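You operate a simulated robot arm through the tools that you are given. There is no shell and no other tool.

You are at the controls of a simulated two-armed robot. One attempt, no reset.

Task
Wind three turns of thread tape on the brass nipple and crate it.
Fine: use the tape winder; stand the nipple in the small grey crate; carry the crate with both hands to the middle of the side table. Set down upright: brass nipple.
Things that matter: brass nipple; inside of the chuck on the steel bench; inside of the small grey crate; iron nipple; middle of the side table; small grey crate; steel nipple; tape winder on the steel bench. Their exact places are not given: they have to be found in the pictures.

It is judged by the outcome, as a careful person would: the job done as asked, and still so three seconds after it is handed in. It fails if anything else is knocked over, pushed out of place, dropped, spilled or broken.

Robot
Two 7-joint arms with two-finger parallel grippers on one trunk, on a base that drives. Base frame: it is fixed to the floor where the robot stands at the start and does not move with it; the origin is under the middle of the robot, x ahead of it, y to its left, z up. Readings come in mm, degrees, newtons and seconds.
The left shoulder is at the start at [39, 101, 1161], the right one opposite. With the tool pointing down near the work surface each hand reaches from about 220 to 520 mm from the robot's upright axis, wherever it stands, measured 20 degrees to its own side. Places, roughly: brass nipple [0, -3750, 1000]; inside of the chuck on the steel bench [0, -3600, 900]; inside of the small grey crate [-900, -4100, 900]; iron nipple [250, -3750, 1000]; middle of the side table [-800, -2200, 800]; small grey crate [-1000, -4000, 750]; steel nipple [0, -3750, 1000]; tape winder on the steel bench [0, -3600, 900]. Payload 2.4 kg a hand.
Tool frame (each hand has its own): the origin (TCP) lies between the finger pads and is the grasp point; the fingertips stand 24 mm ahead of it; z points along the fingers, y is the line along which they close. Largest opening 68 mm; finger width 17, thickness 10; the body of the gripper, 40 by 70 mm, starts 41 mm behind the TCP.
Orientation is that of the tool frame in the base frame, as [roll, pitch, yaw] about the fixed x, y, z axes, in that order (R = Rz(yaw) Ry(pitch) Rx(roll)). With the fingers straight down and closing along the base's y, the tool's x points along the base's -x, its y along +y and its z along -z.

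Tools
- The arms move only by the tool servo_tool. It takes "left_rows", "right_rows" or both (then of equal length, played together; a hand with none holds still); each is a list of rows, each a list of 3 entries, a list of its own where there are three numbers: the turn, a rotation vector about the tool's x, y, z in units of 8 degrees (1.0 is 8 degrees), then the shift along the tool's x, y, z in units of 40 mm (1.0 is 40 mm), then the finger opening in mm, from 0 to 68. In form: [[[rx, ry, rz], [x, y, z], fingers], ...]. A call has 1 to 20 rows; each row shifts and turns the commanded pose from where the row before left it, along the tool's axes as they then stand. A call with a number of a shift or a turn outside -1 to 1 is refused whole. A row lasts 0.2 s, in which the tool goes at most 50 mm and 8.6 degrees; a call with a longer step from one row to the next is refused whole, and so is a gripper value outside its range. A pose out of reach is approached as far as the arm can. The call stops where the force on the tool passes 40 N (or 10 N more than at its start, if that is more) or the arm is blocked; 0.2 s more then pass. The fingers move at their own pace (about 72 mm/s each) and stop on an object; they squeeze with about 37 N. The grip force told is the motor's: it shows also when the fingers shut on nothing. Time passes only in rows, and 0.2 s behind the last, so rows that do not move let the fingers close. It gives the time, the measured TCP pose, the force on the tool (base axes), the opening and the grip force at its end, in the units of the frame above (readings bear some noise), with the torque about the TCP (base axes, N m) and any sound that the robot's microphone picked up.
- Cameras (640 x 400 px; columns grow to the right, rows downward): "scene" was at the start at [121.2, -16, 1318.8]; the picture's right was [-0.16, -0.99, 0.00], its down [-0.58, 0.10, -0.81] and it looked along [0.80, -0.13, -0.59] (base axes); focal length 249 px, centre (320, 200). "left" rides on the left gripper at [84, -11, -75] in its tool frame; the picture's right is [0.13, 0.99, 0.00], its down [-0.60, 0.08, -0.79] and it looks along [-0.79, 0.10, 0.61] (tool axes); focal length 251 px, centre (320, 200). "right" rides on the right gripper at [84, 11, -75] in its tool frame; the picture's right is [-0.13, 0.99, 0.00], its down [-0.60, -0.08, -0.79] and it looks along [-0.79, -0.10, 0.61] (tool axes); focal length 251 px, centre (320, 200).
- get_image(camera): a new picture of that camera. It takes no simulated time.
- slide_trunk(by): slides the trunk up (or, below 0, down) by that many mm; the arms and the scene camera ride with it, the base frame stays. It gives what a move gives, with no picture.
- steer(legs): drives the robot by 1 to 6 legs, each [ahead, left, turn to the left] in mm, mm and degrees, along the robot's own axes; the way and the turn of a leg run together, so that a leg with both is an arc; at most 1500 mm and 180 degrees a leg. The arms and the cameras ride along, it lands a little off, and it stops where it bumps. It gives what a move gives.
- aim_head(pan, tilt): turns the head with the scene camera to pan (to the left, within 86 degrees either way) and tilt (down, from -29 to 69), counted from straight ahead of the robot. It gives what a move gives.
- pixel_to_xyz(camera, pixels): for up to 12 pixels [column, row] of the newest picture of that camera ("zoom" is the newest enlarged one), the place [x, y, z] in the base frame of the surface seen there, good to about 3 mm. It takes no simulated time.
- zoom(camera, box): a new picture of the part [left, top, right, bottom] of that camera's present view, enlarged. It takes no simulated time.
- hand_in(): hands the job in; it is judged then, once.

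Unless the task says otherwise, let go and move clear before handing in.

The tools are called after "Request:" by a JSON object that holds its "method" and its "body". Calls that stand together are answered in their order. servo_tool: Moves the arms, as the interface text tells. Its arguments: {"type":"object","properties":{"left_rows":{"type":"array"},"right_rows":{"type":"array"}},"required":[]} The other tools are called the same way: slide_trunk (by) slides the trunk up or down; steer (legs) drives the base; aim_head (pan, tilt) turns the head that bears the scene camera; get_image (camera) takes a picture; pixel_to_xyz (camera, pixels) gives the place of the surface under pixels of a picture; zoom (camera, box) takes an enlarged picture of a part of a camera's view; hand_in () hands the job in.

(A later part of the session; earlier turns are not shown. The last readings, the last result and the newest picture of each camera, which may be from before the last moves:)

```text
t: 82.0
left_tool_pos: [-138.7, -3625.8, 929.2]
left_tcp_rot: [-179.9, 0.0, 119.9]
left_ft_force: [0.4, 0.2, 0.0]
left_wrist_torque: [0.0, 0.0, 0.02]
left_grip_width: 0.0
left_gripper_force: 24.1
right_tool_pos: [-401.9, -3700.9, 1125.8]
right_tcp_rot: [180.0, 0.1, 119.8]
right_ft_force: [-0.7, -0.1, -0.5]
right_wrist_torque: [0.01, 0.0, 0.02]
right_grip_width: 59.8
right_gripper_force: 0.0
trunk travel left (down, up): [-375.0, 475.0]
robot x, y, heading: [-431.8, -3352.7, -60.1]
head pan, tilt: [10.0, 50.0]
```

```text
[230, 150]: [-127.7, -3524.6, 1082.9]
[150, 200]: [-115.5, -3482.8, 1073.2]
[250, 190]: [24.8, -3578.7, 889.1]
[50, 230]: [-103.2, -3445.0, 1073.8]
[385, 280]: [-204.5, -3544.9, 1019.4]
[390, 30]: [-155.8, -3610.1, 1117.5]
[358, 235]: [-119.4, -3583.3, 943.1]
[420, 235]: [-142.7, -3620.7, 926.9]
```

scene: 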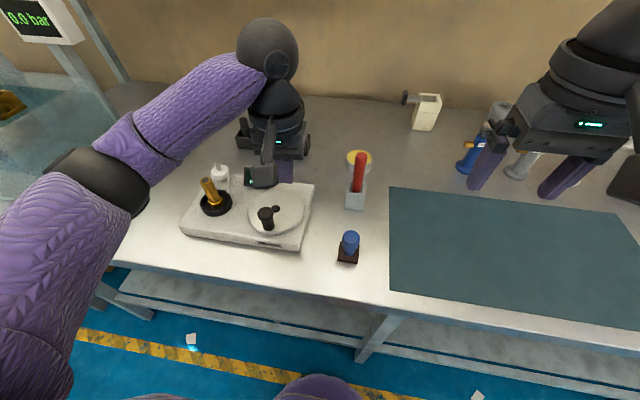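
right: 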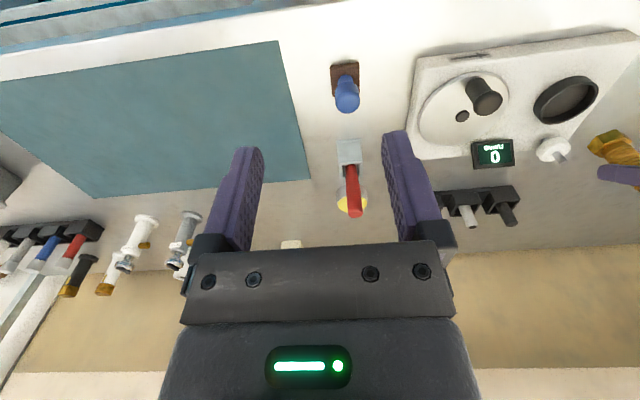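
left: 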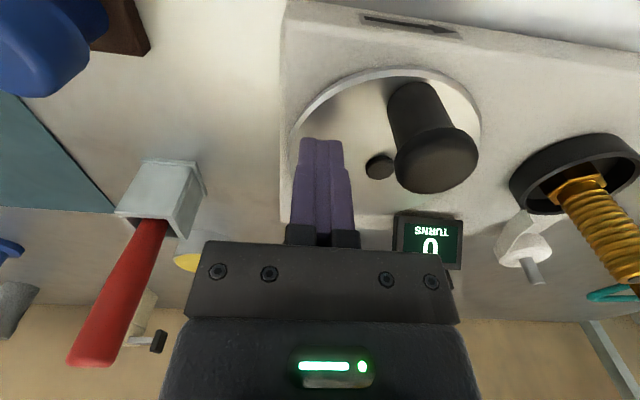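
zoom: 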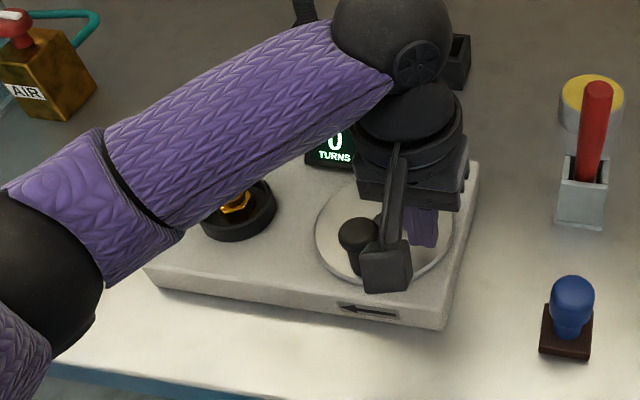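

The forearm's underside is near z≈980, close to the nipple's 958 top when swinging left. I'll raise the trunk 100 mm and lower the hand again to gain clearance.

Request:
{"method": "slide_trunk", "body": {"by": 100}}

Request:
{"method": "servo_tool", "body": {"left_rows": [[[0, 0, 0], [0, 0, 0.5], 0], [[0, 0, 0], [0, 0, 0.5], 0], [[0, 0, 0], [0, 0, 0.5], 0], [[0, 0, 0], [0, 0, 0.5], 0], [[0, 0, 0], [0, 0, 0.3], 0], [[0, 0, 0], [0, 0, 0], 0]]}}

Request:
{"method": "zoom", "body": {"camera": "scene", "box": [160, 120, 340, 280]}}

```text
t: 83.3
left_tool_pos: [-137.5, -3625.2, 1033.2]
left_tcp_rot: [-179.9, 0.1, 120.0]
left_ft_force: [0.3, 0.7, 0.9]
left_wrist_torque: [-0.01, -0.01, 0.01]
left_grip_width: 0.0
left_gripper_force: 23.8
right_tool_pos: [-401.9, -3700.8, 1226.0]
right_tcp_rot: [-180.0, 0.1, 119.8]
right_ft_force: [0.7, 0.1, 0.9]
right_wrist_torque: [-0.02, -0.04, 0.01]
right_grip_width: 59.8
right_gripper_force: 0.0
trunk travel left (down, up): [-475.0, 375.0]
robot x, y, heading: [-428.2, -3351.4, -60.1]
head pan, tilt: [10.0, 50.0]
```

```text
t: 84.7
left_tool_pos: [-139.3, -3623.9, 939.4]
left_tcp_rot: [-179.8, 0.0, 119.9]
left_ft_force: [0.5, 0.1, -0.4]
left_wrist_torque: [0.01, -0.03, 0.03]
left_grip_width: 0.0
left_gripper_force: 23.8
right_tool_pos: [-402.4, -3702.2, 1226.3]
right_tcp_rot: [-180.0, 0.0, 119.8]
right_ft_force: [0.1, 0.3, 0.0]
right_wrist_torque: [-0.02, 0.0, -0.01]
right_grip_width: 59.9
right_gripper_force: 0.0
trunk travel left (down, up): [-475.0, 375.0]
robot x, y, heading: [-427.9, -3350.0, -60.4]
head pan, tilt: [10.0, 50.0]
```

```text
2.50 times, centred on (250, 200) of scene
```

zoom: 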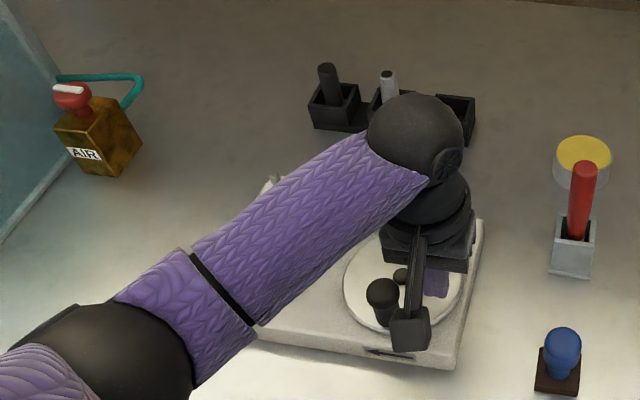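

Forearm now clears the nipple well. I'll lower 9 mm more and start pushing the handle leftward (arrow direction), first 90° of path.

Request:
{"method": "servo_tool", "body": {"left_rows": [[[0, 0, 0], [0, 0, 0.22], 0], [[0, 0, 0], [0, 0, 0], 0], [[0, 0, 0], [0.237, 0.151, 0], 0], [[0, 0, 0], [0.19, 0.207, 0], 0], [[0, 0, 0], [0.13, 0.249, 0], 0], [[0, 0, 0], [0.061, 0.274, 0], 0], [[0, 0, 0], [-0.012, 0.281, 0], 0], [[0, 0, 0], [-0.085, 0.268, 0], 0]]}}

Request:
{"method": "get_image", "body": {"camera": "left"}}

Request:
{"method": "zoom", "body": {"camera": "scene", "box": [160, 120, 340, 280]}}

```text
t: 86.5
left_tool_pos: [-99.5, -3577.9, 930.5]
left_tcp_rot: [-179.9, 0.1, 119.9]
left_ft_force: [-0.1, 0.5, 0.5]
left_wrist_torque: [-0.03, 0.0, -0.01]
left_grip_width: 0.1
left_gripper_force: 23.9
right_tool_pos: [-401.2, -3701.8, 1225.7]
right_tcp_rot: [180.0, 0.0, 119.8]
right_ft_force: [-0.1, -0.2, 0.2]
right_wrist_torque: [-0.01, 0.01, -0.03]
right_grip_width: 59.9
right_gripper_force: 0.1
trunk travel left (down, up): [-475.0, 375.0]
robot x, y, heading: [-425.7, -3347.1, -60.3]
head pan, tilt: [10.0, 50.0]
```

```text
taken
```

left: 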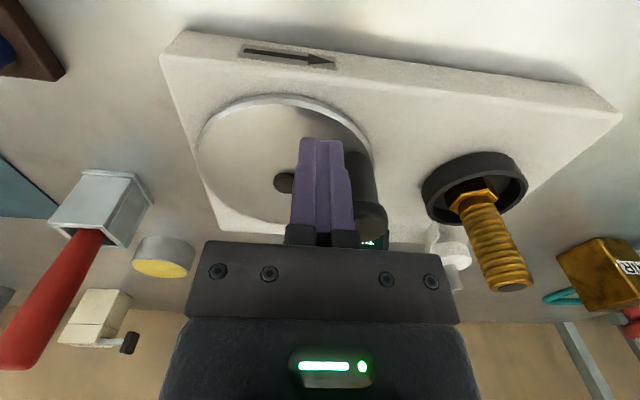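

```text
2.50 times, centred on (250, 200) of scene
```

zoom: 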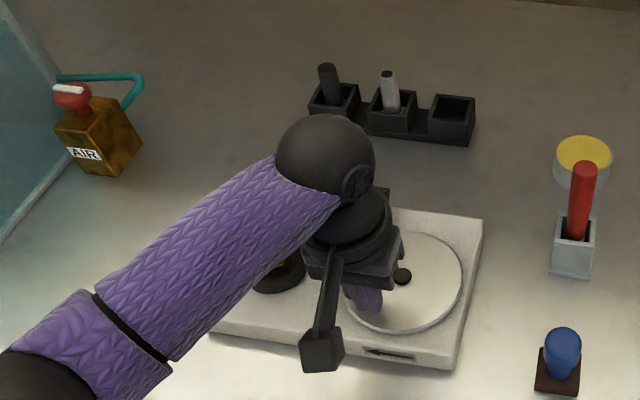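

The handle moves freely (force <1 N) and the stick follows behind it. Continuing the circle to finish the first turn.

Request:
{"method": "servo_tool", "body": {"left_rows": [[[0, 0, 0], [-0.151, 0.237, 0], 0], [[0, 0, 0], [-0.207, 0.19, 0], 0], [[0, 0, 0], [-0.249, 0.13, 0], 0], [[0, 0, 0], [-0.274, 0.061, 0], 0], [[0, 0, 0], [-0.281, -0.012, 0], 0], [[0, 0, 0], [-0.268, -0.085, 0], 0], [[0, 0, 0], [-0.237, -0.151, 0], 0], [[0, 0, 0], [-0.19, -0.207, 0], 0], [[0, 0, 0], [-0.13, -0.249, 0], 0], [[0, 0, 0], [-0.061, -0.274, 0], 0], [[0, 0, 0], [0.012, -0.281, 0], 0], [[0, 0, 0], [0.085, -0.268, 0], 0], [[0, 0, 0], [0.151, -0.237, 0], 0], [[0, 0, 0], [0.207, -0.19, 0], 0], [[0, 0, 0], [0.249, -0.13, 0], 0], [[0, 0, 0], [0.274, -0.061, 0], 0], [[0, 0, 0], [0.281, 0.012, 0], 0], [[0, 0, 0], [0.268, 0.085, 0], 0]]}}

Request:
{"method": "get_image", "body": {"camera": "left"}}

Request:
{"method": "zoom", "body": {"camera": "scene", "box": [160, 120, 340, 280]}}

```text
t: 90.3
left_tool_pos: [-137.5, -3624.5, 930.2]
left_tcp_rot: [-179.8, 0.0, 119.9]
left_ft_force: [-0.1, 0.4, 0.0]
left_wrist_torque: [0.0, 0.04, -0.02]
left_grip_width: 0.1
left_gripper_force: 23.9
right_tool_pos: [-401.4, -3702.3, 1227.3]
right_tcp_rot: [180.0, 0.0, 119.9]
right_ft_force: [0.2, -0.2, -0.7]
right_wrist_torque: [0.01, 0.0, -0.02]
right_grip_width: 59.9
right_gripper_force: 0.1
trunk travel left (down, up): [-475.0, 375.0]
robot x, y, heading: [-431.3, -3349.9, -60.3]
head pan, tilt: [10.0, 50.0]
```

```text
taken
```

left: 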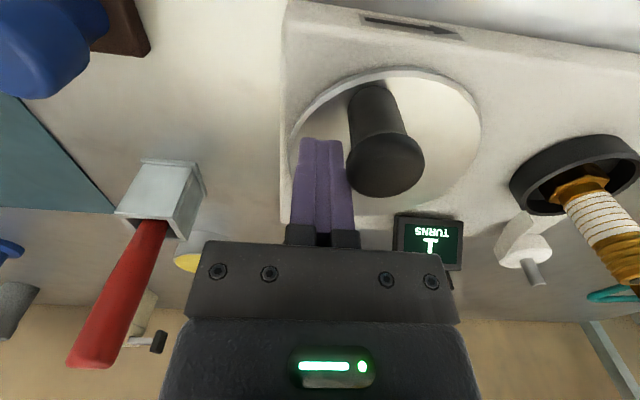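

```text
2.50 times, centred on (250, 200) of scene
```

zoom: 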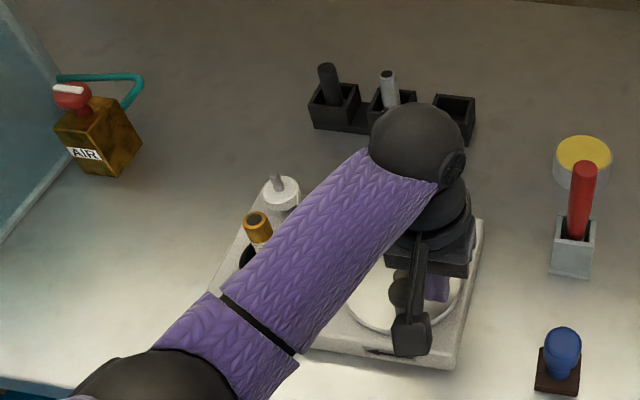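

One orbit is done; tape is on the nipple. I'll zoom on the display to read the count.

Request:
{"method": "zoom", "body": {"camera": "left", "box": [340, 60, 640, 280]}}

```text
1.82 times, centred on (490, 170) of left
```

zoom: 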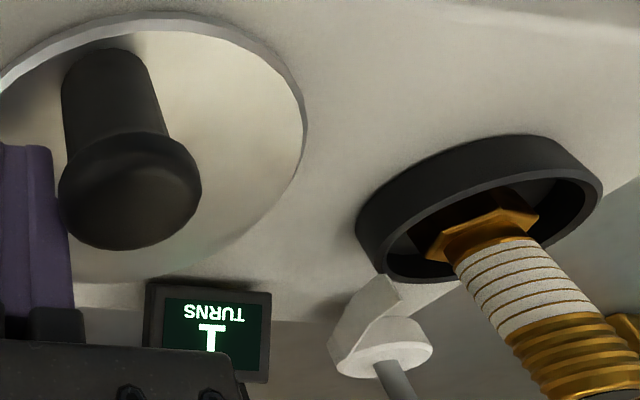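

Display reads 1 with the handle at ~330°, tape visible on the thread. Continuing with 20 more steps (300°).

Request:
{"method": "servo_tool", "body": {"left_rows": [[[0, 0, 0], [0.237, 0.151, 0], 0], [[0, 0, 0], [0.19, 0.207, 0], 0], [[0, 0, 0], [0.13, 0.249, 0], 0], [[0, 0, 0], [0.061, 0.274, 0], 0], [[0, 0, 0], [-0.012, 0.281, 0], 0], [[0, 0, 0], [-0.085, 0.268, 0], 0], [[0, 0, 0], [-0.151, 0.237, 0], 0], [[0, 0, 0], [-0.207, 0.19, 0], 0], [[0, 0, 0], [-0.249, 0.13, 0], 0], [[0, 0, 0], [-0.274, 0.061, 0], 0], [[0, 0, 0], [-0.281, -0.012, 0], 0], [[0, 0, 0], [-0.268, -0.085, 0], 0], [[0, 0, 0], [-0.237, -0.151, 0], 0], [[0, 0, 0], [-0.19, -0.207, 0], 0], [[0, 0, 0], [-0.13, -0.249, 0], 0], [[0, 0, 0], [-0.061, -0.274, 0], 0], [[0, 0, 0], [0.012, -0.281, 0], 0], [[0, 0, 0], [0.085, -0.268, 0], 0], [[0, 0, 0], [0.151, -0.237, 0], 0], [[0, 0, 0], [0.207, -0.19, 0], 0]]}}

Request:
{"method": "zoom", "body": {"camera": "left", "box": [260, 60, 640, 280]}}

```text
t: 94.5
left_tool_pos: [-113.8, -3660.7, 930.4]
left_tcp_rot: [-179.9, 0.2, 120.0]
left_ft_force: [0.4, 1.0, 0.1]
left_wrist_torque: [0.01, 0.01, -0.02]
left_grip_width: 0.0
left_gripper_force: 23.6
right_tool_pos: [-401.8, -3701.2, 1226.9]
right_tcp_rot: [-179.9, 0.0, 119.8]
right_ft_force: [0.5, -0.4, -0.5]
right_wrist_torque: [-0.03, -0.01, 0.0]
right_grip_width: 59.9
right_gripper_force: 0.0
trunk travel left (down, up): [-475.0, 375.0]
robot x, y, heading: [-428.7, -3348.4, -60.0]
head pan, tilt: [10.0, 50.0]
```

```text
1.68 times, centred on (450, 170) of left
```

zoom: 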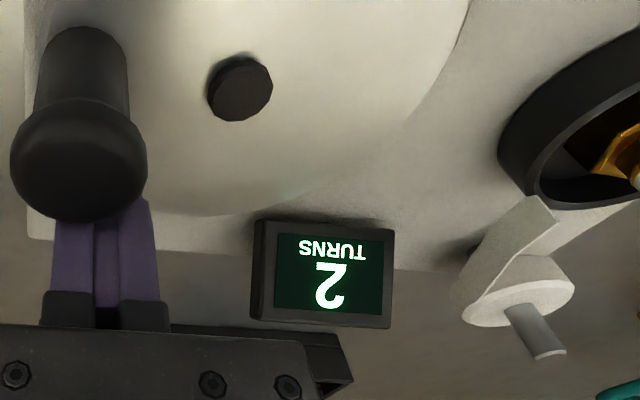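

Display reads 2 (handle now to the right, ~1.75 turns). 30 more steps bring the handle to exactly three turns; doing 20 now.

Request:
{"method": "servo_tool", "body": {"left_rows": [[[0, 0, 0], [0.249, -0.13, 0], 0], [[0, 0, 0], [0.274, -0.061, 0], 0], [[0, 0, 0], [0.281, 0.012, 0], 0], [[0, 0, 0], [0.268, 0.085, 0], 0], [[0, 0, 0], [0.237, 0.151, 0], 0], [[0, 0, 0], [0.19, 0.207, 0], 0], [[0, 0, 0], [0.13, 0.249, 0], 0], [[0, 0, 0], [0.061, 0.274, 0], 0], [[0, 0, 0], [-0.012, 0.281, 0], 0], [[0, 0, 0], [-0.085, 0.268, 0], 0], [[0, 0, 0], [-0.151, 0.237, 0], 0], [[0, 0, 0], [-0.207, 0.19, 0], 0], [[0, 0, 0], [-0.249, 0.13, 0], 0], [[0, 0, 0], [-0.274, 0.061, 0], 0], [[0, 0, 0], [-0.281, -0.012, 0], 0], [[0, 0, 0], [-0.268, -0.085, 0], 0], [[0, 0, 0], [-0.237, -0.151, 0], 0], [[0, 0, 0], [-0.19, -0.207, 0], 0], [[0, 0, 0], [-0.13, -0.249, 0], 0], [[0, 0, 0], [-0.061, -0.274, 0], 0]]}}

Request:
{"method": "get_image", "body": {"camera": "left"}}

```text
t: 98.7
left_tool_pos: [-70.3, -3657.2, 929.0]
left_tcp_rot: [-179.9, 0.1, 119.9]
left_ft_force: [-0.5, 0.3, -0.3]
left_wrist_torque: [0.01, 0.01, 0.01]
left_grip_width: 0.1
left_gripper_force: 23.3
right_tool_pos: [-400.8, -3701.5, 1227.2]
right_tcp_rot: [-180.0, 0.1, 119.8]
right_ft_force: [-0.8, 0.7, -0.3]
right_wrist_torque: [-0.01, -0.01, -0.01]
right_grip_width: 59.9
right_gripper_force: 0.1
trunk travel left (down, up): [-475.0, 375.0]
robot x, y, heading: [-429.6, -3348.9, -60.4]
head pan, tilt: [10.0, 50.0]
```

```text
taken
```

left: 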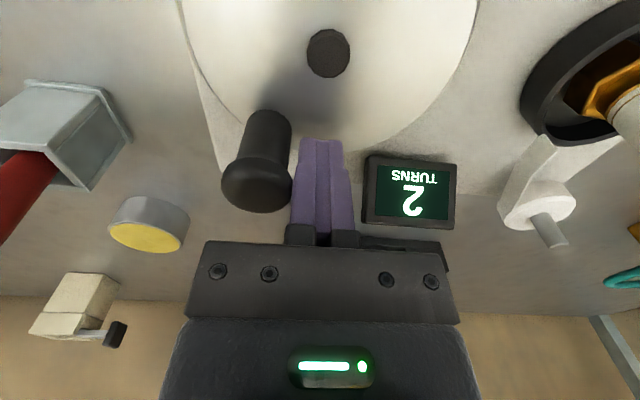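

Display still 2 with the handle at ~2.6 turns (265,160). Eight more steps, then a check before the end.

Request:
{"method": "servo_tool", "body": {"left_rows": [[[0, 0, 0], [0.012, -0.281, 0], 0], [[0, 0, 0], [0.085, -0.268, 0], 0], [[0, 0, 0], [0.151, -0.237, 0], 0], [[0, 0, 0], [0.207, -0.19, 0], 0], [[0, 0, 0], [0.249, -0.13, 0], 0], [[0, 0, 0], [0.274, -0.061, 0], 0], [[0, 0, 0], [0.281, 0.012, 0], 0], [[0, 0, 0], [0.268, 0.085, 0], 0]]}}

Request:
{"method": "get_image", "body": {"camera": "left"}}

```text
t: 100.5
left_tool_pos: [-138.9, -3625.5, 932.3]
left_tcp_rot: [-179.9, 0.1, 120.0]
left_ft_force: [0.2, 0.5, 1.6]
left_wrist_torque: [0.0, -0.02, -0.01]
left_grip_width: 0.0
left_gripper_force: 23.6
right_tool_pos: [-402.6, -3701.5, 1227.1]
right_tcp_rot: [180.0, 0.0, 119.8]
right_ft_force: [-0.6, 0.1, -0.5]
right_wrist_torque: [-0.01, -0.01, 0.01]
right_grip_width: 60.0
right_gripper_force: 0.1
trunk travel left (down, up): [-475.0, 375.0]
robot x, y, heading: [-429.4, -3347.3, -60.2]
head pan, tilt: [10.0, 50.0]
```

```text
taken
```

left: 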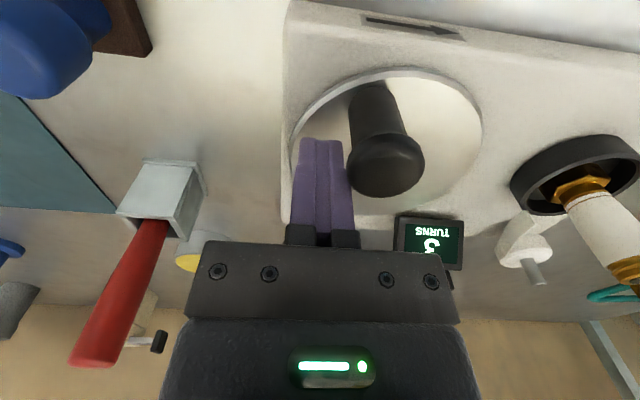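

Display reads 3 at ~2.92 turns. Two more steps bring the handle back to its exact start angle; then I back off and lift.

Request:
{"method": "servo_tool", "body": {"left_rows": [[[0, 0, 0], [0.237, 0.151, 0], 0], [[0, 0, 0], [0.19, 0.207, 0], 0], [[0, 0, 0], [0, 0, 0], 0], [[0, 0, 0], [-0.19, -0.207, 0], 0], [[0, 0, 0], [-0.237, -0.151, 0], 0], [[0, 0, 0], [0, 0, 0], 0]]}}

Request:
{"method": "get_image", "body": {"camera": "left"}}

```text
t: 101.9
left_tool_pos: [-138.6, -3625.5, 930.8]
left_tcp_rot: [-179.9, 0.0, 119.9]
left_ft_force: [0.3, 0.1, -0.2]
left_wrist_torque: [0.01, 0.04, 0.02]
left_grip_width: 0.1
left_gripper_force: 23.7
right_tool_pos: [-402.1, -3701.2, 1225.4]
right_tcp_rot: [-180.0, 0.0, 119.8]
right_ft_force: [0.6, -0.5, -0.4]
right_wrist_torque: [-0.01, 0.0, -0.02]
right_grip_width: 60.2
right_gripper_force: 0.0
trunk travel left (down, up): [-475.0, 375.0]
robot x, y, heading: [-428.7, -3350.8, -60.1]
head pan, tilt: [10.0, 50.0]
```

```text
taken
```

left: 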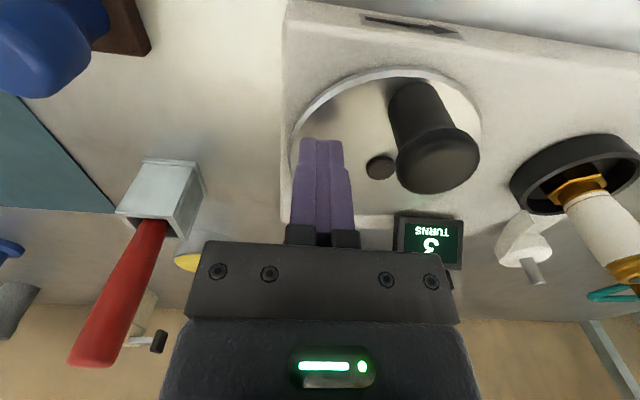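

The handle sits at its start angle again and the display reads 3. I'll lift the left hand 110 mm and open it, then look at the wound nipple.

Request:
{"method": "servo_tool", "body": {"left_rows": [[[0, 0, 0], [0, 0, -0.5], 0], [[0, 0, 0], [0, 0, -0.75], 0], [[0, 0, 0], [0, 0, -0.75], 0], [[0, 0, 0], [0, 0, -0.75], 20], [[0, 0, 0], [0, 0, 0], 40], [[0, 0, 0], [0, 0, 0], 45]]}}

Request:
{"method": "steer", "body": {"legs": [[0, 90, 0]]}}

Request:
{"method": "get_image", "body": {"camera": "left"}}

Request:
{"method": "get_image", "body": {"camera": "scene"}}

```text
t: 103.3
left_tool_pos: [-137.4, -3625.0, 1040.4]
left_tcp_rot: [-179.9, 0.0, 120.0]
left_ft_force: [-1.5, 0.4, -0.1]
left_wrist_torque: [0.01, 0.04, -0.01]
left_grip_width: 45.1
left_gripper_force: 0.1
right_tool_pos: [-401.9, -3700.5, 1226.3]
right_tcp_rot: [-179.9, 0.0, 119.9]
right_ft_force: [0.3, -0.9, -0.2]
right_wrist_torque: [-0.01, 0.0, 0.04]
right_grip_width: 59.8
right_gripper_force: 0.0
trunk travel left (down, up): [-475.0, 375.0]
robot x, y, heading: [-427.3, -3349.9, -60.2]
head pan, tilt: [10.0, 50.0]
```

```text
t: 104.4
left_tool_pos: [-58.3, -3579.8, 1040.5]
left_tcp_rot: [-179.8, 0.0, 120.1]
left_ft_force: [0.7, 0.7, -0.7]
left_wrist_torque: [-0.02, -0.01, -0.01]
left_grip_width: 45.1
left_gripper_force: 0.0
right_tool_pos: [-323.3, -3656.8, 1226.8]
right_tcp_rot: [-180.0, 0.0, 119.7]
right_ft_force: [0.2, 0.2, -0.3]
right_wrist_torque: [-0.01, 0.0, 0.01]
right_grip_width: 60.1
right_gripper_force: 0.1
trunk travel left (down, up): [-475.0, 375.0]
robot x, y, heading: [-350.8, -3304.3, -60.4]
head pan, tilt: [10.0, 50.0]
```

```text
taken
```

left: 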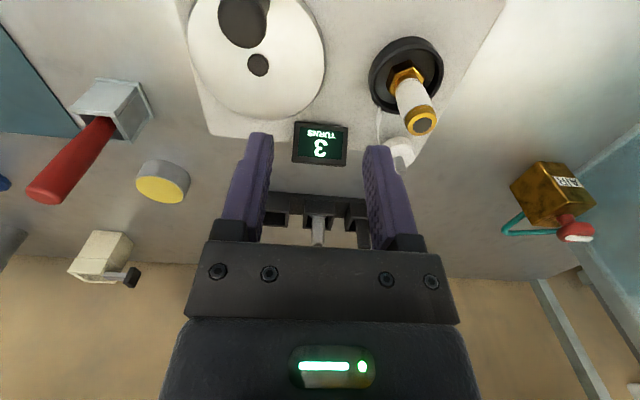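

```text
taken
```

scene: 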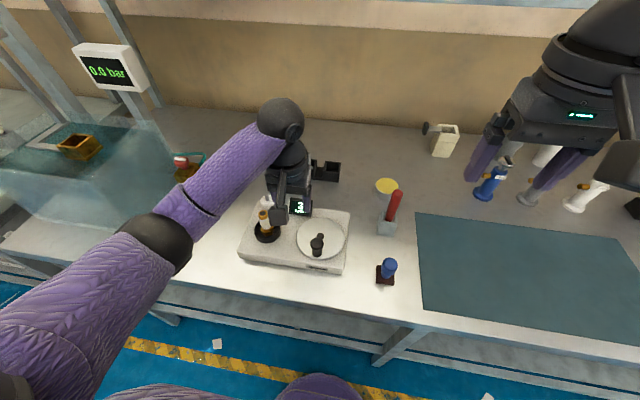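

Display still 3, the nipple at (415,100) in the left view wears white tape over its thread with a bare brass rim on top. I'll zoom and measure it.

Request:
{"method": "zoom", "body": {"camera": "left", "box": [340, 20, 480, 180]}}

Request:
{"method": "pixel_to_xyz", "body": {"camera": "left", "pixels": [[420, 125], [421, 118], [405, 115], [437, 112], [418, 108], [413, 95], [406, 75], [400, 95], [427, 88]]}}

Request:
{"method": "zoom", "body": {"camera": "scene", "box": [230, 170, 360, 280]}}

```text
2.50 times, centred on (410, 100) of left
```

zoom: 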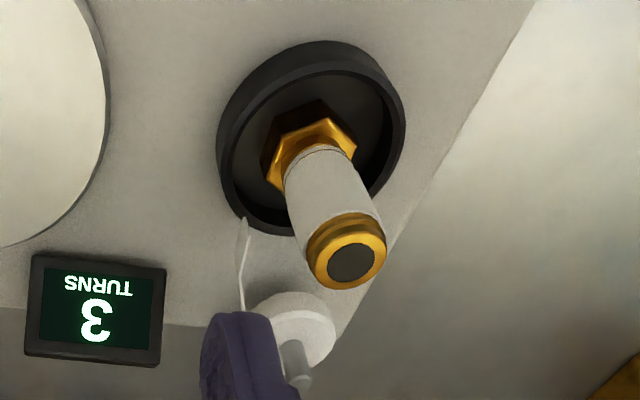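

```text
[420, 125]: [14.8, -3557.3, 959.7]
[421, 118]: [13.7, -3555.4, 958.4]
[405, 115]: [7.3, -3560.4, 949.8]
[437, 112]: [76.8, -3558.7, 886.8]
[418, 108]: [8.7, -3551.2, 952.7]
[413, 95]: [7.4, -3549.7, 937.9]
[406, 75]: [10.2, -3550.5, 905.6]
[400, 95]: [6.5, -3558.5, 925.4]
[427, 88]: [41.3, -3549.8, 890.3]
```

```text
3.64 times, centred on (295, 225) of scene
```

zoom: 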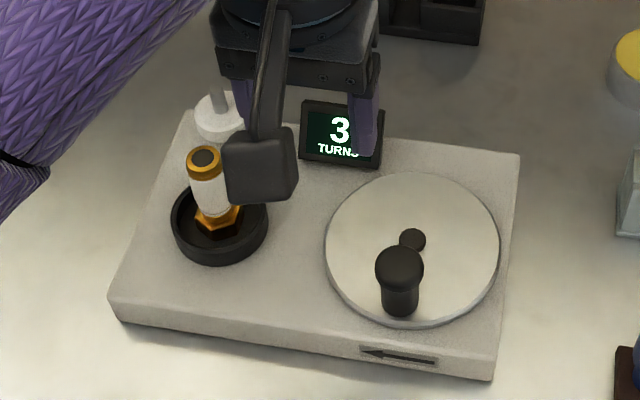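

Nipple top centre is (14.5,−3557,959.5), tape evenly on the thread. I'll move the vertical left hand over it.

Request:
{"method": "servo_tool", "body": {"left_rows": [[[0, 0, 0], [-0.135, 0.623, 0], 45], [[0, 0, 0], [-0.135, 0.623, 0], 45], [[0, 0, 0], [-0.135, 0.623, 0], 45], [[0, 0, 0], [0, 0, 0], 45]]}}

Request:
{"method": "get_image", "body": {"camera": "left"}}

```text
t: 105.4
left_tool_pos: [14.0, -3558.3, 1039.9]
left_tcp_rot: [-180.0, 0.1, 120.1]
left_ft_force: [0.2, 0.4, -0.7]
left_wrist_torque: [0.02, 0.04, -0.01]
left_grip_width: 44.9
left_gripper_force: 0.0
right_tool_pos: [-324.7, -3655.8, 1226.1]
right_tcp_rot: [-179.9, 0.1, 119.7]
right_ft_force: [0.5, -0.2, 0.1]
right_wrist_torque: [0.01, 0.01, 0.01]
right_grip_width: 60.1
right_gripper_force: 0.1
trunk travel left (down, up): [-475.0, 375.0]
robot x, y, heading: [-355.5, -3302.7, -60.0]
head pan, tilt: [10.0, 50.0]
```

```text
taken
```

left: 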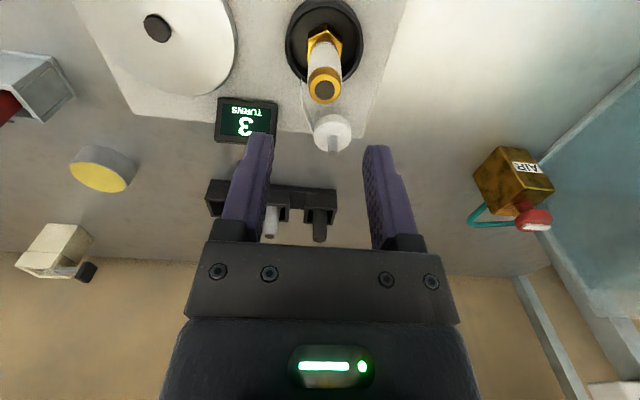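

The nipple top is at (323,90), between the finger lines. I'll check its coordinates from here, then descend.

Request:
{"method": "pixel_to_xyz", "body": {"camera": "left", "pixels": [[323, 91], [323, 100], [308, 90], [339, 90], [323, 83], [330, 60]]}}

Request:
{"method": "servo_tool", "body": {"left_rows": [[[0, 0, 0], [0, 0, 0.5], 45], [[0, 0, 0], [0, 0, 0.5], 45], [[0, 0, 0], [0, 0, 0], 45]]}}

Request:
{"method": "get_image", "body": {"camera": "left"}}

Request:
{"method": "zoom", "body": {"camera": "scene", "box": [230, 150, 360, 280]}}

```text
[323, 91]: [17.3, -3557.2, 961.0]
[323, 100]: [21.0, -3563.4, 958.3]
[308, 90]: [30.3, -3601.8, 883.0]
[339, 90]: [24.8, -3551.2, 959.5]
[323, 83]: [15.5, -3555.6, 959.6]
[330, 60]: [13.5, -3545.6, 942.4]
```

```text
t: 106.2
left_tool_pos: [15.1, -3557.6, 1000.3]
left_tcp_rot: [-180.0, 0.0, 120.0]
left_ft_force: [0.4, -0.4, 0.3]
left_wrist_torque: [0.0, -0.05, -0.02]
left_grip_width: 45.2
left_gripper_force: 0.0
right_tool_pos: [-323.2, -3656.5, 1226.9]
right_tcp_rot: [180.0, 0.0, 119.8]
right_ft_force: [0.7, -0.9, 0.2]
right_wrist_torque: [-0.03, -0.02, 0.01]
right_grip_width: 60.0
right_gripper_force: 0.1
trunk travel left (down, up): [-475.0, 375.0]
robot x, y, heading: [-352.2, -3306.9, -60.1]
head pan, tilt: [10.0, 50.0]
```

```text
taken
```

left: 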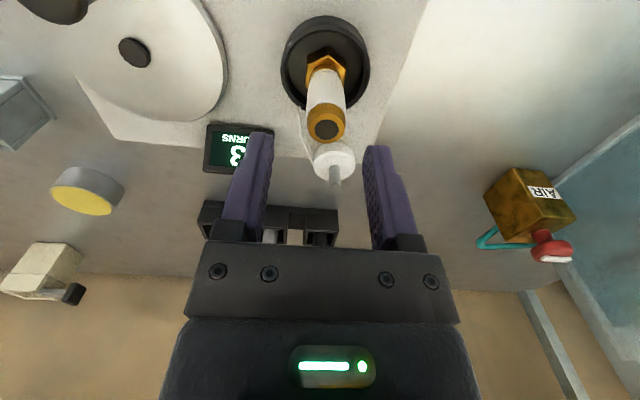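

```text
3.08 times, centred on (295, 215) of scene
```

zoom: 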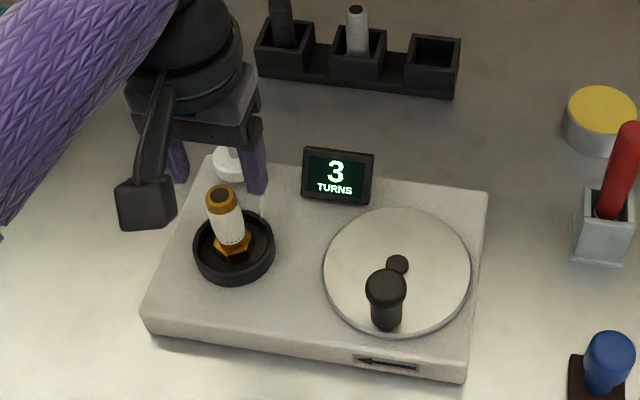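

Aligned within ~2 mm. Descending 42 mm so the pads span the nipple's top, then closing.

Request:
{"method": "servo_tool", "body": {"left_rows": [[[0, 0, 0], [-0.01, 0.03, 0.35], 45], [[0, 0, 0], [0, 0, 0.35], 45], [[0, 0, 0], [0, 0, 0.35], 45], [[0, 0, 0], [0, 0, 0], 45]]}}

Request:
{"method": "get_image", "body": {"camera": "left"}}

```text
t: 107.2
left_tool_pos: [13.6, -3557.3, 958.8]
left_tcp_rot: [-179.9, 0.1, 120.0]
left_ft_force: [1.2, 0.0, 0.0]
left_wrist_torque: [0.0, 0.05, 0.01]
left_grip_width: 44.9
left_gripper_force: 0.0
right_tool_pos: [-323.6, -3657.4, 1226.0]
right_tcp_rot: [180.0, 0.1, 119.8]
right_ft_force: [-0.8, 0.5, -0.4]
right_wrist_torque: [0.03, -0.01, -0.03]
right_grip_width: 60.0
right_gripper_force: 0.1
trunk travel left (down, up): [-475.0, 375.0]
robot x, y, heading: [-351.3, -3308.1, -60.2]
head pan, tilt: [10.0, 50.0]
```

```text
taken
```

left: 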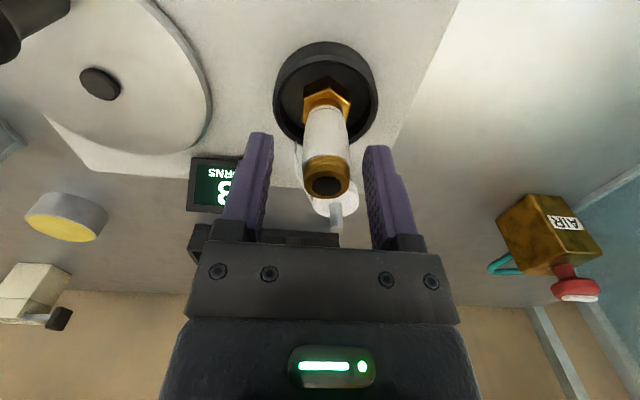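

The brass top (328,180) lies centrally between the pads. Closing.

Request:
{"method": "servo_tool", "body": {"left_rows": [[[0, 0, 0], [0, 0, 0], 28], [[0, 0, 0], [0, 0, 0], 10], [[0, 0, 0], [0, 0, 0], 10], [[0, 0, 0], [0, 0, 0], 10], [[0, 0, 0], [0, 0, 0], 10]]}}

Request:
{"method": "get_image", "body": {"camera": "left"}}

```text
t: 108.4
left_tool_pos: [14.2, -3557.5, 959.5]
left_tcp_rot: [-179.9, 0.0, 120.0]
left_ft_force: [0.6, 0.3, 3.1]
left_wrist_torque: [-0.09, -0.04, -0.01]
left_grip_width: 19.5
left_gripper_force: 37.0
right_tool_pos: [-323.3, -3656.8, 1227.0]
right_tcp_rot: [180.0, 0.1, 119.9]
right_ft_force: [0.3, 0.1, 0.0]
right_wrist_torque: [-0.05, -0.01, 0.02]
right_grip_width: 60.2
right_gripper_force: 0.1
trunk travel left (down, up): [-475.0, 375.0]
robot x, y, heading: [-351.7, -3307.1, -60.3]
head pan, tilt: [10.0, 50.0]
```

```text
taken
```

left: 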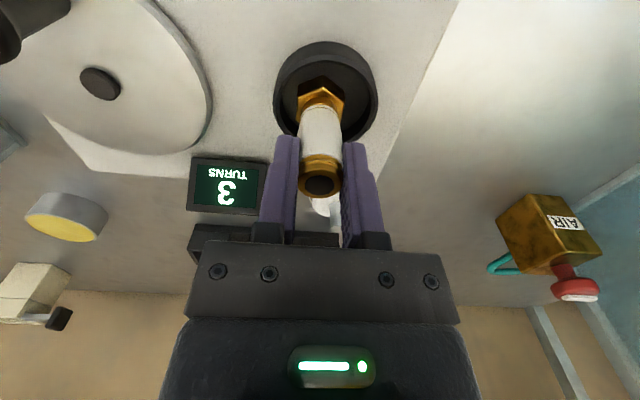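

Gripped at 19.5 mm. Lifting straight up ~130 mm.

Request:
{"method": "servo_tool", "body": {"left_rows": [[[0, 0, 0], [0, 0, -0.25], 10], [[0, 0, 0], [0, 0, -0.4], 10], [[0, 0, 0], [0, 0, -0.6], 10], [[0, 0, 0], [0, 0, -0.6], 10], [[0, 0, 0], [0, 0, -0.6], 10], [[0, 0, 0], [0, 0, -0.6], 10], [[0, 0, 0], [0, 0, 0], 10]]}}

Request:
{"method": "get_image", "body": {"camera": "left"}}

Request:
{"method": "get_image", "body": {"camera": "scene"}}

```text
t: 110.0
left_tool_pos: [14.1, -3557.0, 1080.7]
left_tcp_rot: [-179.9, 0.0, 120.1]
left_ft_force: [-0.4, -0.1, -1.4]
left_wrist_torque: [0.03, 0.01, 0.02]
left_grip_width: 19.6
left_gripper_force: 37.4
right_tool_pos: [-322.4, -3657.1, 1226.1]
right_tcp_rot: [180.0, 0.0, 119.9]
right_ft_force: [-0.1, -0.6, 0.4]
right_wrist_torque: [-0.01, -0.01, 0.02]
right_grip_width: 60.0
right_gripper_force: 0.1
trunk travel left (down, up): [-475.0, 375.0]
robot x, y, heading: [-352.3, -3304.2, -60.1]
head pan, tilt: [10.0, 50.0]
```

```text
taken
```

left: 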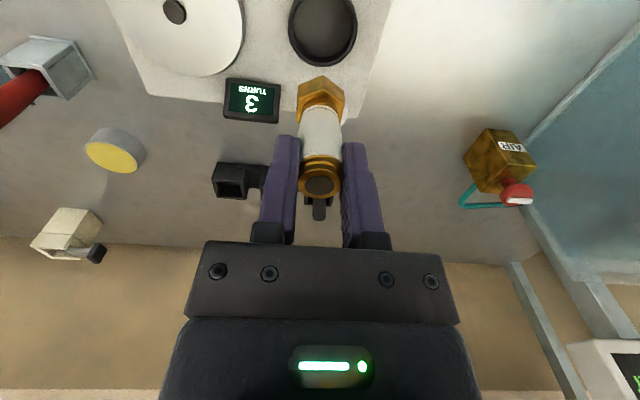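

```text
taken
```

scene: 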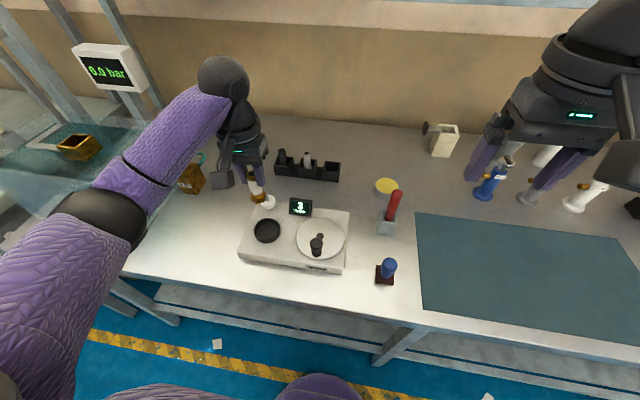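

The taped nipple is out of the chuck, upright in the grip. I'll back off 150 mm, slide right ~900 mm toward the grey crate and look.

Request:
{"method": "steer", "body": {"legs": [[-150, 0, 0], [0, -900, 0]]}}

Request:
{"method": "aim_head", "body": {"pan": 0, "tilt": 50}}

Request:
{"method": "get_image", "body": {"camera": "scene"}}

Request:
{"method": "get_image", "body": {"camera": "left"}}

Request:
{"method": "get_image", "body": {"camera": "right"}}

```text
t: 115.7
left_tool_pos: [-840.1, -3873.2, 1081.1]
left_tcp_rot: [-179.8, 0.1, 119.8]
left_ft_force: [-0.9, 0.0, -1.1]
left_wrist_torque: [-0.03, 0.01, 0.02]
left_grip_width: 19.5
left_gripper_force: 36.7
right_tool_pos: [-1178.7, -3970.3, 1226.3]
right_tcp_rot: [-179.9, -0.1, 119.6]
right_ft_force: [-0.1, -1.1, -0.1]
right_wrist_torque: [0.0, -0.03, 0.0]
right_grip_width: 60.2
right_gripper_force: 0.1
trunk travel left (down, up): [-475.0, 375.0]
robot x, y, heading: [-1208.2, -3621.6, -60.5]
head pan, tilt: [10.0, 50.0]
```

```text
t: 116.4
left_tool_pos: [-841.7, -3872.4, 1080.2]
left_tcp_rot: [-179.9, 0.0, 119.7]
left_ft_force: [0.0, -0.5, -1.3]
left_wrist_torque: [0.0, 0.0, -0.02]
left_grip_width: 19.7
left_gripper_force: 37.1
right_tool_pos: [-1178.3, -3971.5, 1226.4]
right_tcp_rot: [-180.0, 0.0, 119.6]
right_ft_force: [0.9, -0.1, -0.1]
right_wrist_torque: [0.02, 0.0, 0.01]
right_grip_width: 59.8
right_gripper_force: 0.0
trunk travel left (down, up): [-475.0, 375.0]
robot x, y, heading: [-1206.3, -3618.4, -60.3]
head pan, tilt: [0.0, 50.0]
```

```text
taken
```

scene: 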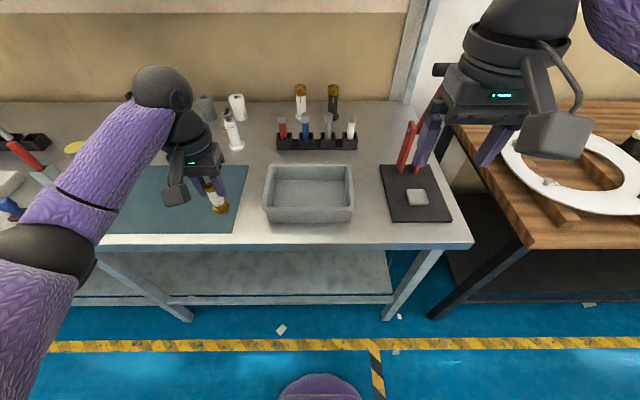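

```text
taken
```

left: 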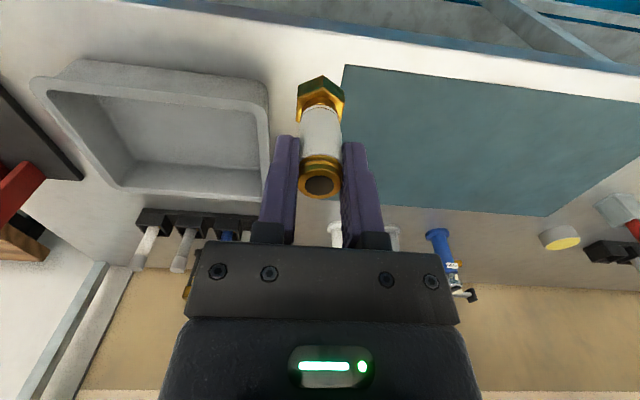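

```text
taken
```

right: 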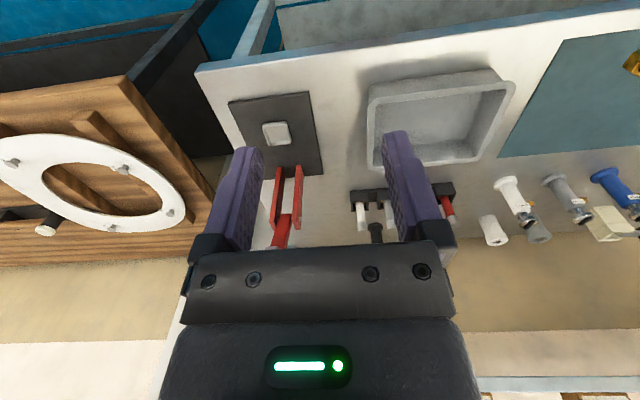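

The grey crate is in view at (310,193), with a red lever press just right of it at (410,150). I'll measure the crate's rim, floor and the lever.

Request:
{"method": "zoom", "body": {"camera": "scene", "box": [240, 90, 460, 240]}}

Request:
{"method": "pixel_to_xyz", "body": {"camera": "scene", "pixels": [[268, 166], [350, 166], [265, 208], [353, 209], [310, 190], [285, 200], [335, 175], [310, 164], [310, 211], [310, 222], [416, 122], [440, 95]]}}

Request:
{"method": "pixel_to_xyz", "body": {"camera": "left", "pixels": [[45, 85], [262, 108], [110, 190], [268, 195], [180, 130], [170, 95], [190, 192], [320, 90], [320, 185], [75, 130], [265, 150], [150, 70]]}}

```text
2.67 times, centred on (350, 165) of scene
```

zoom: 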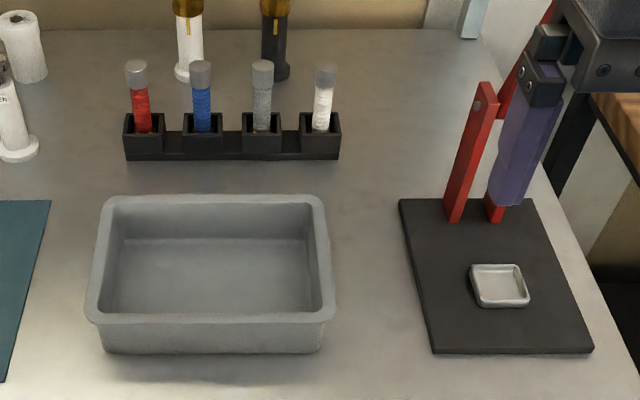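

```text
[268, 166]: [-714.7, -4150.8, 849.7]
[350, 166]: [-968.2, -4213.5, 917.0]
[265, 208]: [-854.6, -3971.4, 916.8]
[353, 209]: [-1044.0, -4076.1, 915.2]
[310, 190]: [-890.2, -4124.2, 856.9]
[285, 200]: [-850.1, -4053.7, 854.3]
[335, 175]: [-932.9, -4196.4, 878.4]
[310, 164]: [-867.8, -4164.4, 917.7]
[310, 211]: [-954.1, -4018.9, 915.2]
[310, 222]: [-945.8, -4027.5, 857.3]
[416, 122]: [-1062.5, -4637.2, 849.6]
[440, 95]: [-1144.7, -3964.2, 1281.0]
```

```text
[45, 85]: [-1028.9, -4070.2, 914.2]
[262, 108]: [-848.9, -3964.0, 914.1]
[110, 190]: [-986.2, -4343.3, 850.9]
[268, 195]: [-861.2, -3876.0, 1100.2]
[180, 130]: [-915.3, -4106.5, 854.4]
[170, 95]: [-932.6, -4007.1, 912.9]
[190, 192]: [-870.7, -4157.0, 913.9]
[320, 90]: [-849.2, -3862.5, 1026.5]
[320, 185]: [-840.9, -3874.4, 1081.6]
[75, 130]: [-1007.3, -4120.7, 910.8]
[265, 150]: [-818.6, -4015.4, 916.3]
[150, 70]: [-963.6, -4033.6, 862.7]
```

Crate: centre ≈ (−911,−4092), ~217×170 mm, rim z 916, floor z 856. Before advancing I need the red lever's height under the right hand.

Request:
{"method": "pixel_to_xyz", "body": {"camera": "right", "pixels": [[297, 180], [280, 185], [285, 220], [278, 240], [275, 135], [372, 95], [510, 85], [485, 155], [370, 160], [440, 75], [430, 120], [300, 130]]}}

Request:
{"method": "pixel_to_xyz", "body": {"camera": "zoom", "pixels": [[455, 205], [485, 95], [495, 215], [515, 70], [540, 20], [410, 205], [435, 350]]}}

Request:
{"method": "zoom", "body": {"camera": "right", "box": [200, 60, 540, 250]}}

```text
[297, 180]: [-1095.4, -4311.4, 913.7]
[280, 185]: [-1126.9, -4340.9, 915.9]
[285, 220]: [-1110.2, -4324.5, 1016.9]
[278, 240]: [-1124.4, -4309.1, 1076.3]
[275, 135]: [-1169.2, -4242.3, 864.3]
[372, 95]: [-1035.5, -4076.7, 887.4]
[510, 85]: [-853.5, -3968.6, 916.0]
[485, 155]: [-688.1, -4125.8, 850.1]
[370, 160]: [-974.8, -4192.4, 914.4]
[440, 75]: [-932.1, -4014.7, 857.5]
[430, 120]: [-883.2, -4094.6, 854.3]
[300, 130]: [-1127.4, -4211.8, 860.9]
```

```text
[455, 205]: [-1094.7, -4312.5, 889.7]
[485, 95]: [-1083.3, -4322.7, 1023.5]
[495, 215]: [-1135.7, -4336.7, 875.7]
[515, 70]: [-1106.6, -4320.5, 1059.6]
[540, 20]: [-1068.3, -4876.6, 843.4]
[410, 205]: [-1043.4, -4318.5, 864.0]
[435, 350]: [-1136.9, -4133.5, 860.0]
```

```text
1.88 times, centred on (370, 155) of right
```

zoom: 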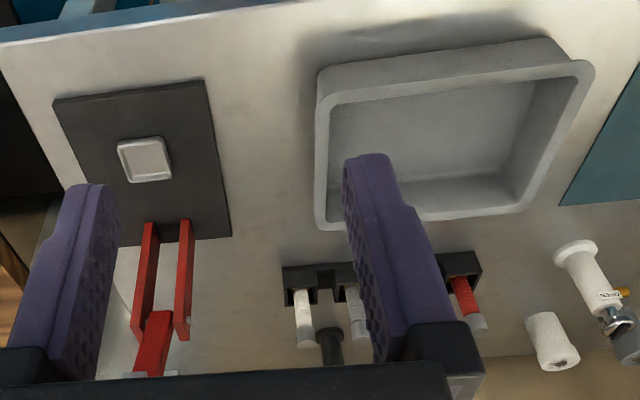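

The lever (s≈−3121) rises beyond z 1076, about 115 mm right of the right hand. I'll shift the right hand 30 mm left for margin, then advance 150 mm.

Request:
{"method": "servo_tool", "body": {"right_rows": [[[0, 0, 0], [0, 0.4, 0], 60], [[0, 0, 0], [0, 0.4, 0], 60], [[0, 0, 0], [0, 0, 0], 60]]}}

Request:
{"method": "steer", "body": {"legs": [[150, 0, 0.4]]}}

Request:
{"method": "get_image", "body": {"camera": "left"}}

Request:
{"method": "get_image", "body": {"camera": "scene"}}

```text
t: 117.2
left_tool_pos: [-841.6, -3871.7, 1079.1]
left_tcp_rot: [-179.9, 0.1, 119.8]
left_ft_force: [-0.4, 0.6, -1.0]
left_wrist_torque: [-0.02, 0.0, 0.0]
left_grip_width: 19.6
left_gripper_force: 36.9
right_tool_pos: [-1151.2, -3955.8, 1226.9]
right_tcp_rot: [-179.9, -0.1, 119.7]
right_ft_force: [0.5, 0.6, -0.1]
right_wrist_torque: [0.0, -0.01, -0.01]
right_grip_width: 59.9
right_gripper_force: 0.1
trunk travel left (down, up): [-475.0, 375.0]
robot x, y, heading: [-1204.7, -3623.9, -60.7]
head pan, tilt: [0.0, 50.0]
```

```text
t: 118.6
left_tool_pos: [-764.5, -3998.2, 1079.6]
left_tcp_rot: [-179.9, 0.0, 120.3]
left_ft_force: [1.1, -0.5, -1.0]
left_wrist_torque: [0.0, -0.02, -0.01]
left_grip_width: 19.7
left_gripper_force: 37.2
right_tool_pos: [-1073.7, -4085.5, 1225.4]
right_tcp_rot: [180.0, -0.1, 120.1]
right_ft_force: [0.6, -0.6, -0.7]
right_wrist_torque: [0.03, 0.02, 0.02]
right_grip_width: 60.1
right_gripper_force: 0.1
trunk travel left (down, up): [-475.0, 375.0]
robot x, y, heading: [-1133.5, -3745.0, -59.8]
head pan, tilt: [0.0, 50.0]
```

```text
taken
```

left: 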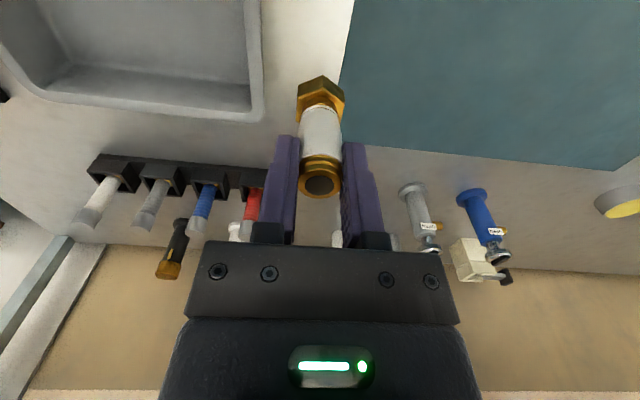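

```text
taken
```

scene: 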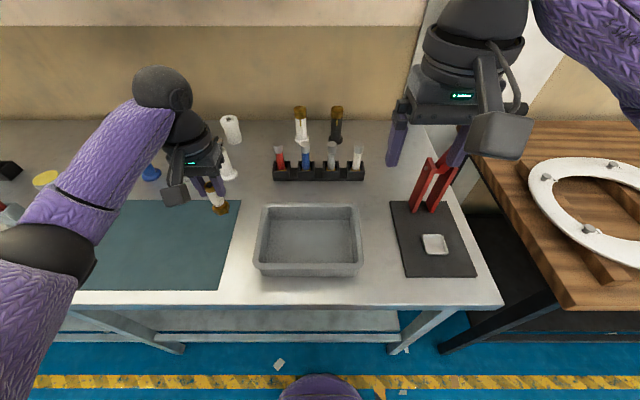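

Now closer; I'll re-measure the crate rim and floor from this pose.

Request:
{"method": "zoom", "body": {"camera": "scene", "box": [240, 190, 380, 290]}}

Request:
{"method": "pixel_to_xyz", "body": {"camera": "scene", "pixels": [[264, 208], [354, 208], [256, 262], [361, 264], [259, 235], [358, 235], [309, 206], [309, 265], [309, 235], [290, 245], [330, 245], [309, 220]]}}

```text
4.00 times, centred on (310, 240) of scene
```

zoom: 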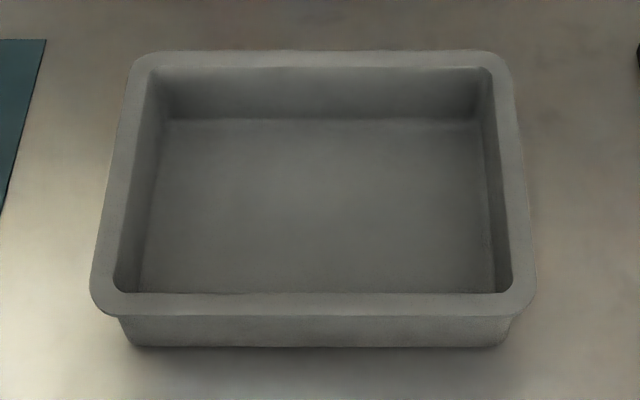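

```text
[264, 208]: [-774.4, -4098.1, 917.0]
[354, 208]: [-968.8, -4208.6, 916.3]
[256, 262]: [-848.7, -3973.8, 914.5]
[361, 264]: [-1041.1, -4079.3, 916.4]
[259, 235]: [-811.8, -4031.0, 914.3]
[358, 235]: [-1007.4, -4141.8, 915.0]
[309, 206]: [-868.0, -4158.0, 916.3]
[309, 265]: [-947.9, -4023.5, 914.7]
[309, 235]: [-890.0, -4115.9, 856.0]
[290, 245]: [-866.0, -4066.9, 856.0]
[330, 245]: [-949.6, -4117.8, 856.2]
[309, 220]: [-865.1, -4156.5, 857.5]
```

Crate centre refined to (−909,−4088), aligned ~30°. Moving the nipple 170 mm right to above the crate's middle.

Request:
{"method": "servo_tool", "body": {"left_rows": [[[0, 0, 0], [-0.03, -0.7, 0], 10], [[0, 0, 0], [-0.03, -0.71, 0], 10], [[0, 0, 0], [-0.03, -0.71, 0], 10], [[0, 0, 0], [-0.02, -0.71, 0], 10], [[0, 0, 0], [-0.02, -0.71, 0], 10], [[0, 0, 0], [0, -0.7, 0], 10], [[0, 0, 0], [0, 0, 0], 10]]}}

Request:
{"method": "get_image", "body": {"camera": "left"}}

Request:
{"method": "get_image", "body": {"camera": "scene"}}

```text
t: 120.2
left_tool_pos: [-909.4, -4087.9, 1080.9]
left_tcp_rot: [-180.0, 0.1, 120.4]
left_ft_force: [0.1, -0.4, -0.3]
left_wrist_torque: [-0.04, -0.02, -0.03]
left_grip_width: 19.5
left_gripper_force: 37.4
right_tool_pos: [-1073.8, -4083.6, 1226.0]
right_tcp_rot: [-180.0, 0.0, 120.1]
right_ft_force: [0.0, 0.2, -0.1]
right_wrist_torque: [-0.03, -0.01, 0.0]
right_grip_width: 60.0
right_gripper_force: 0.1
trunk travel left (down, up): [-475.0, 375.0]
robot x, y, heading: [-1132.9, -3749.0, -59.8]
head pan, tilt: [0.0, 50.0]
```

```text
taken
```

left: 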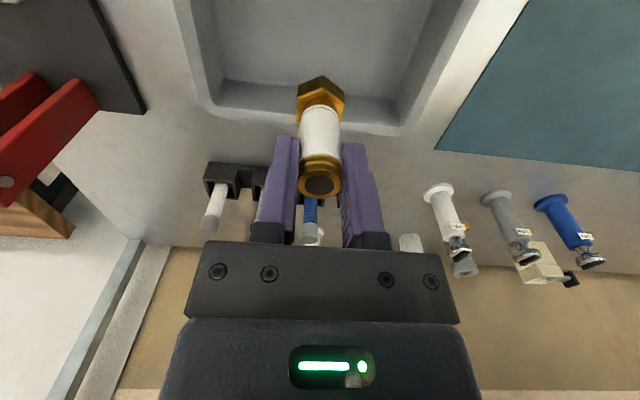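

```text
taken
```

scene: 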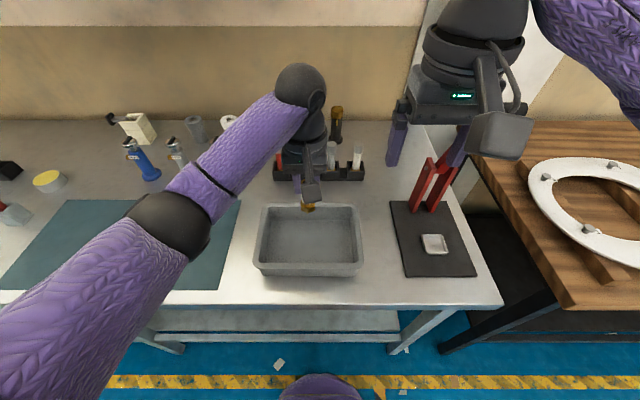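

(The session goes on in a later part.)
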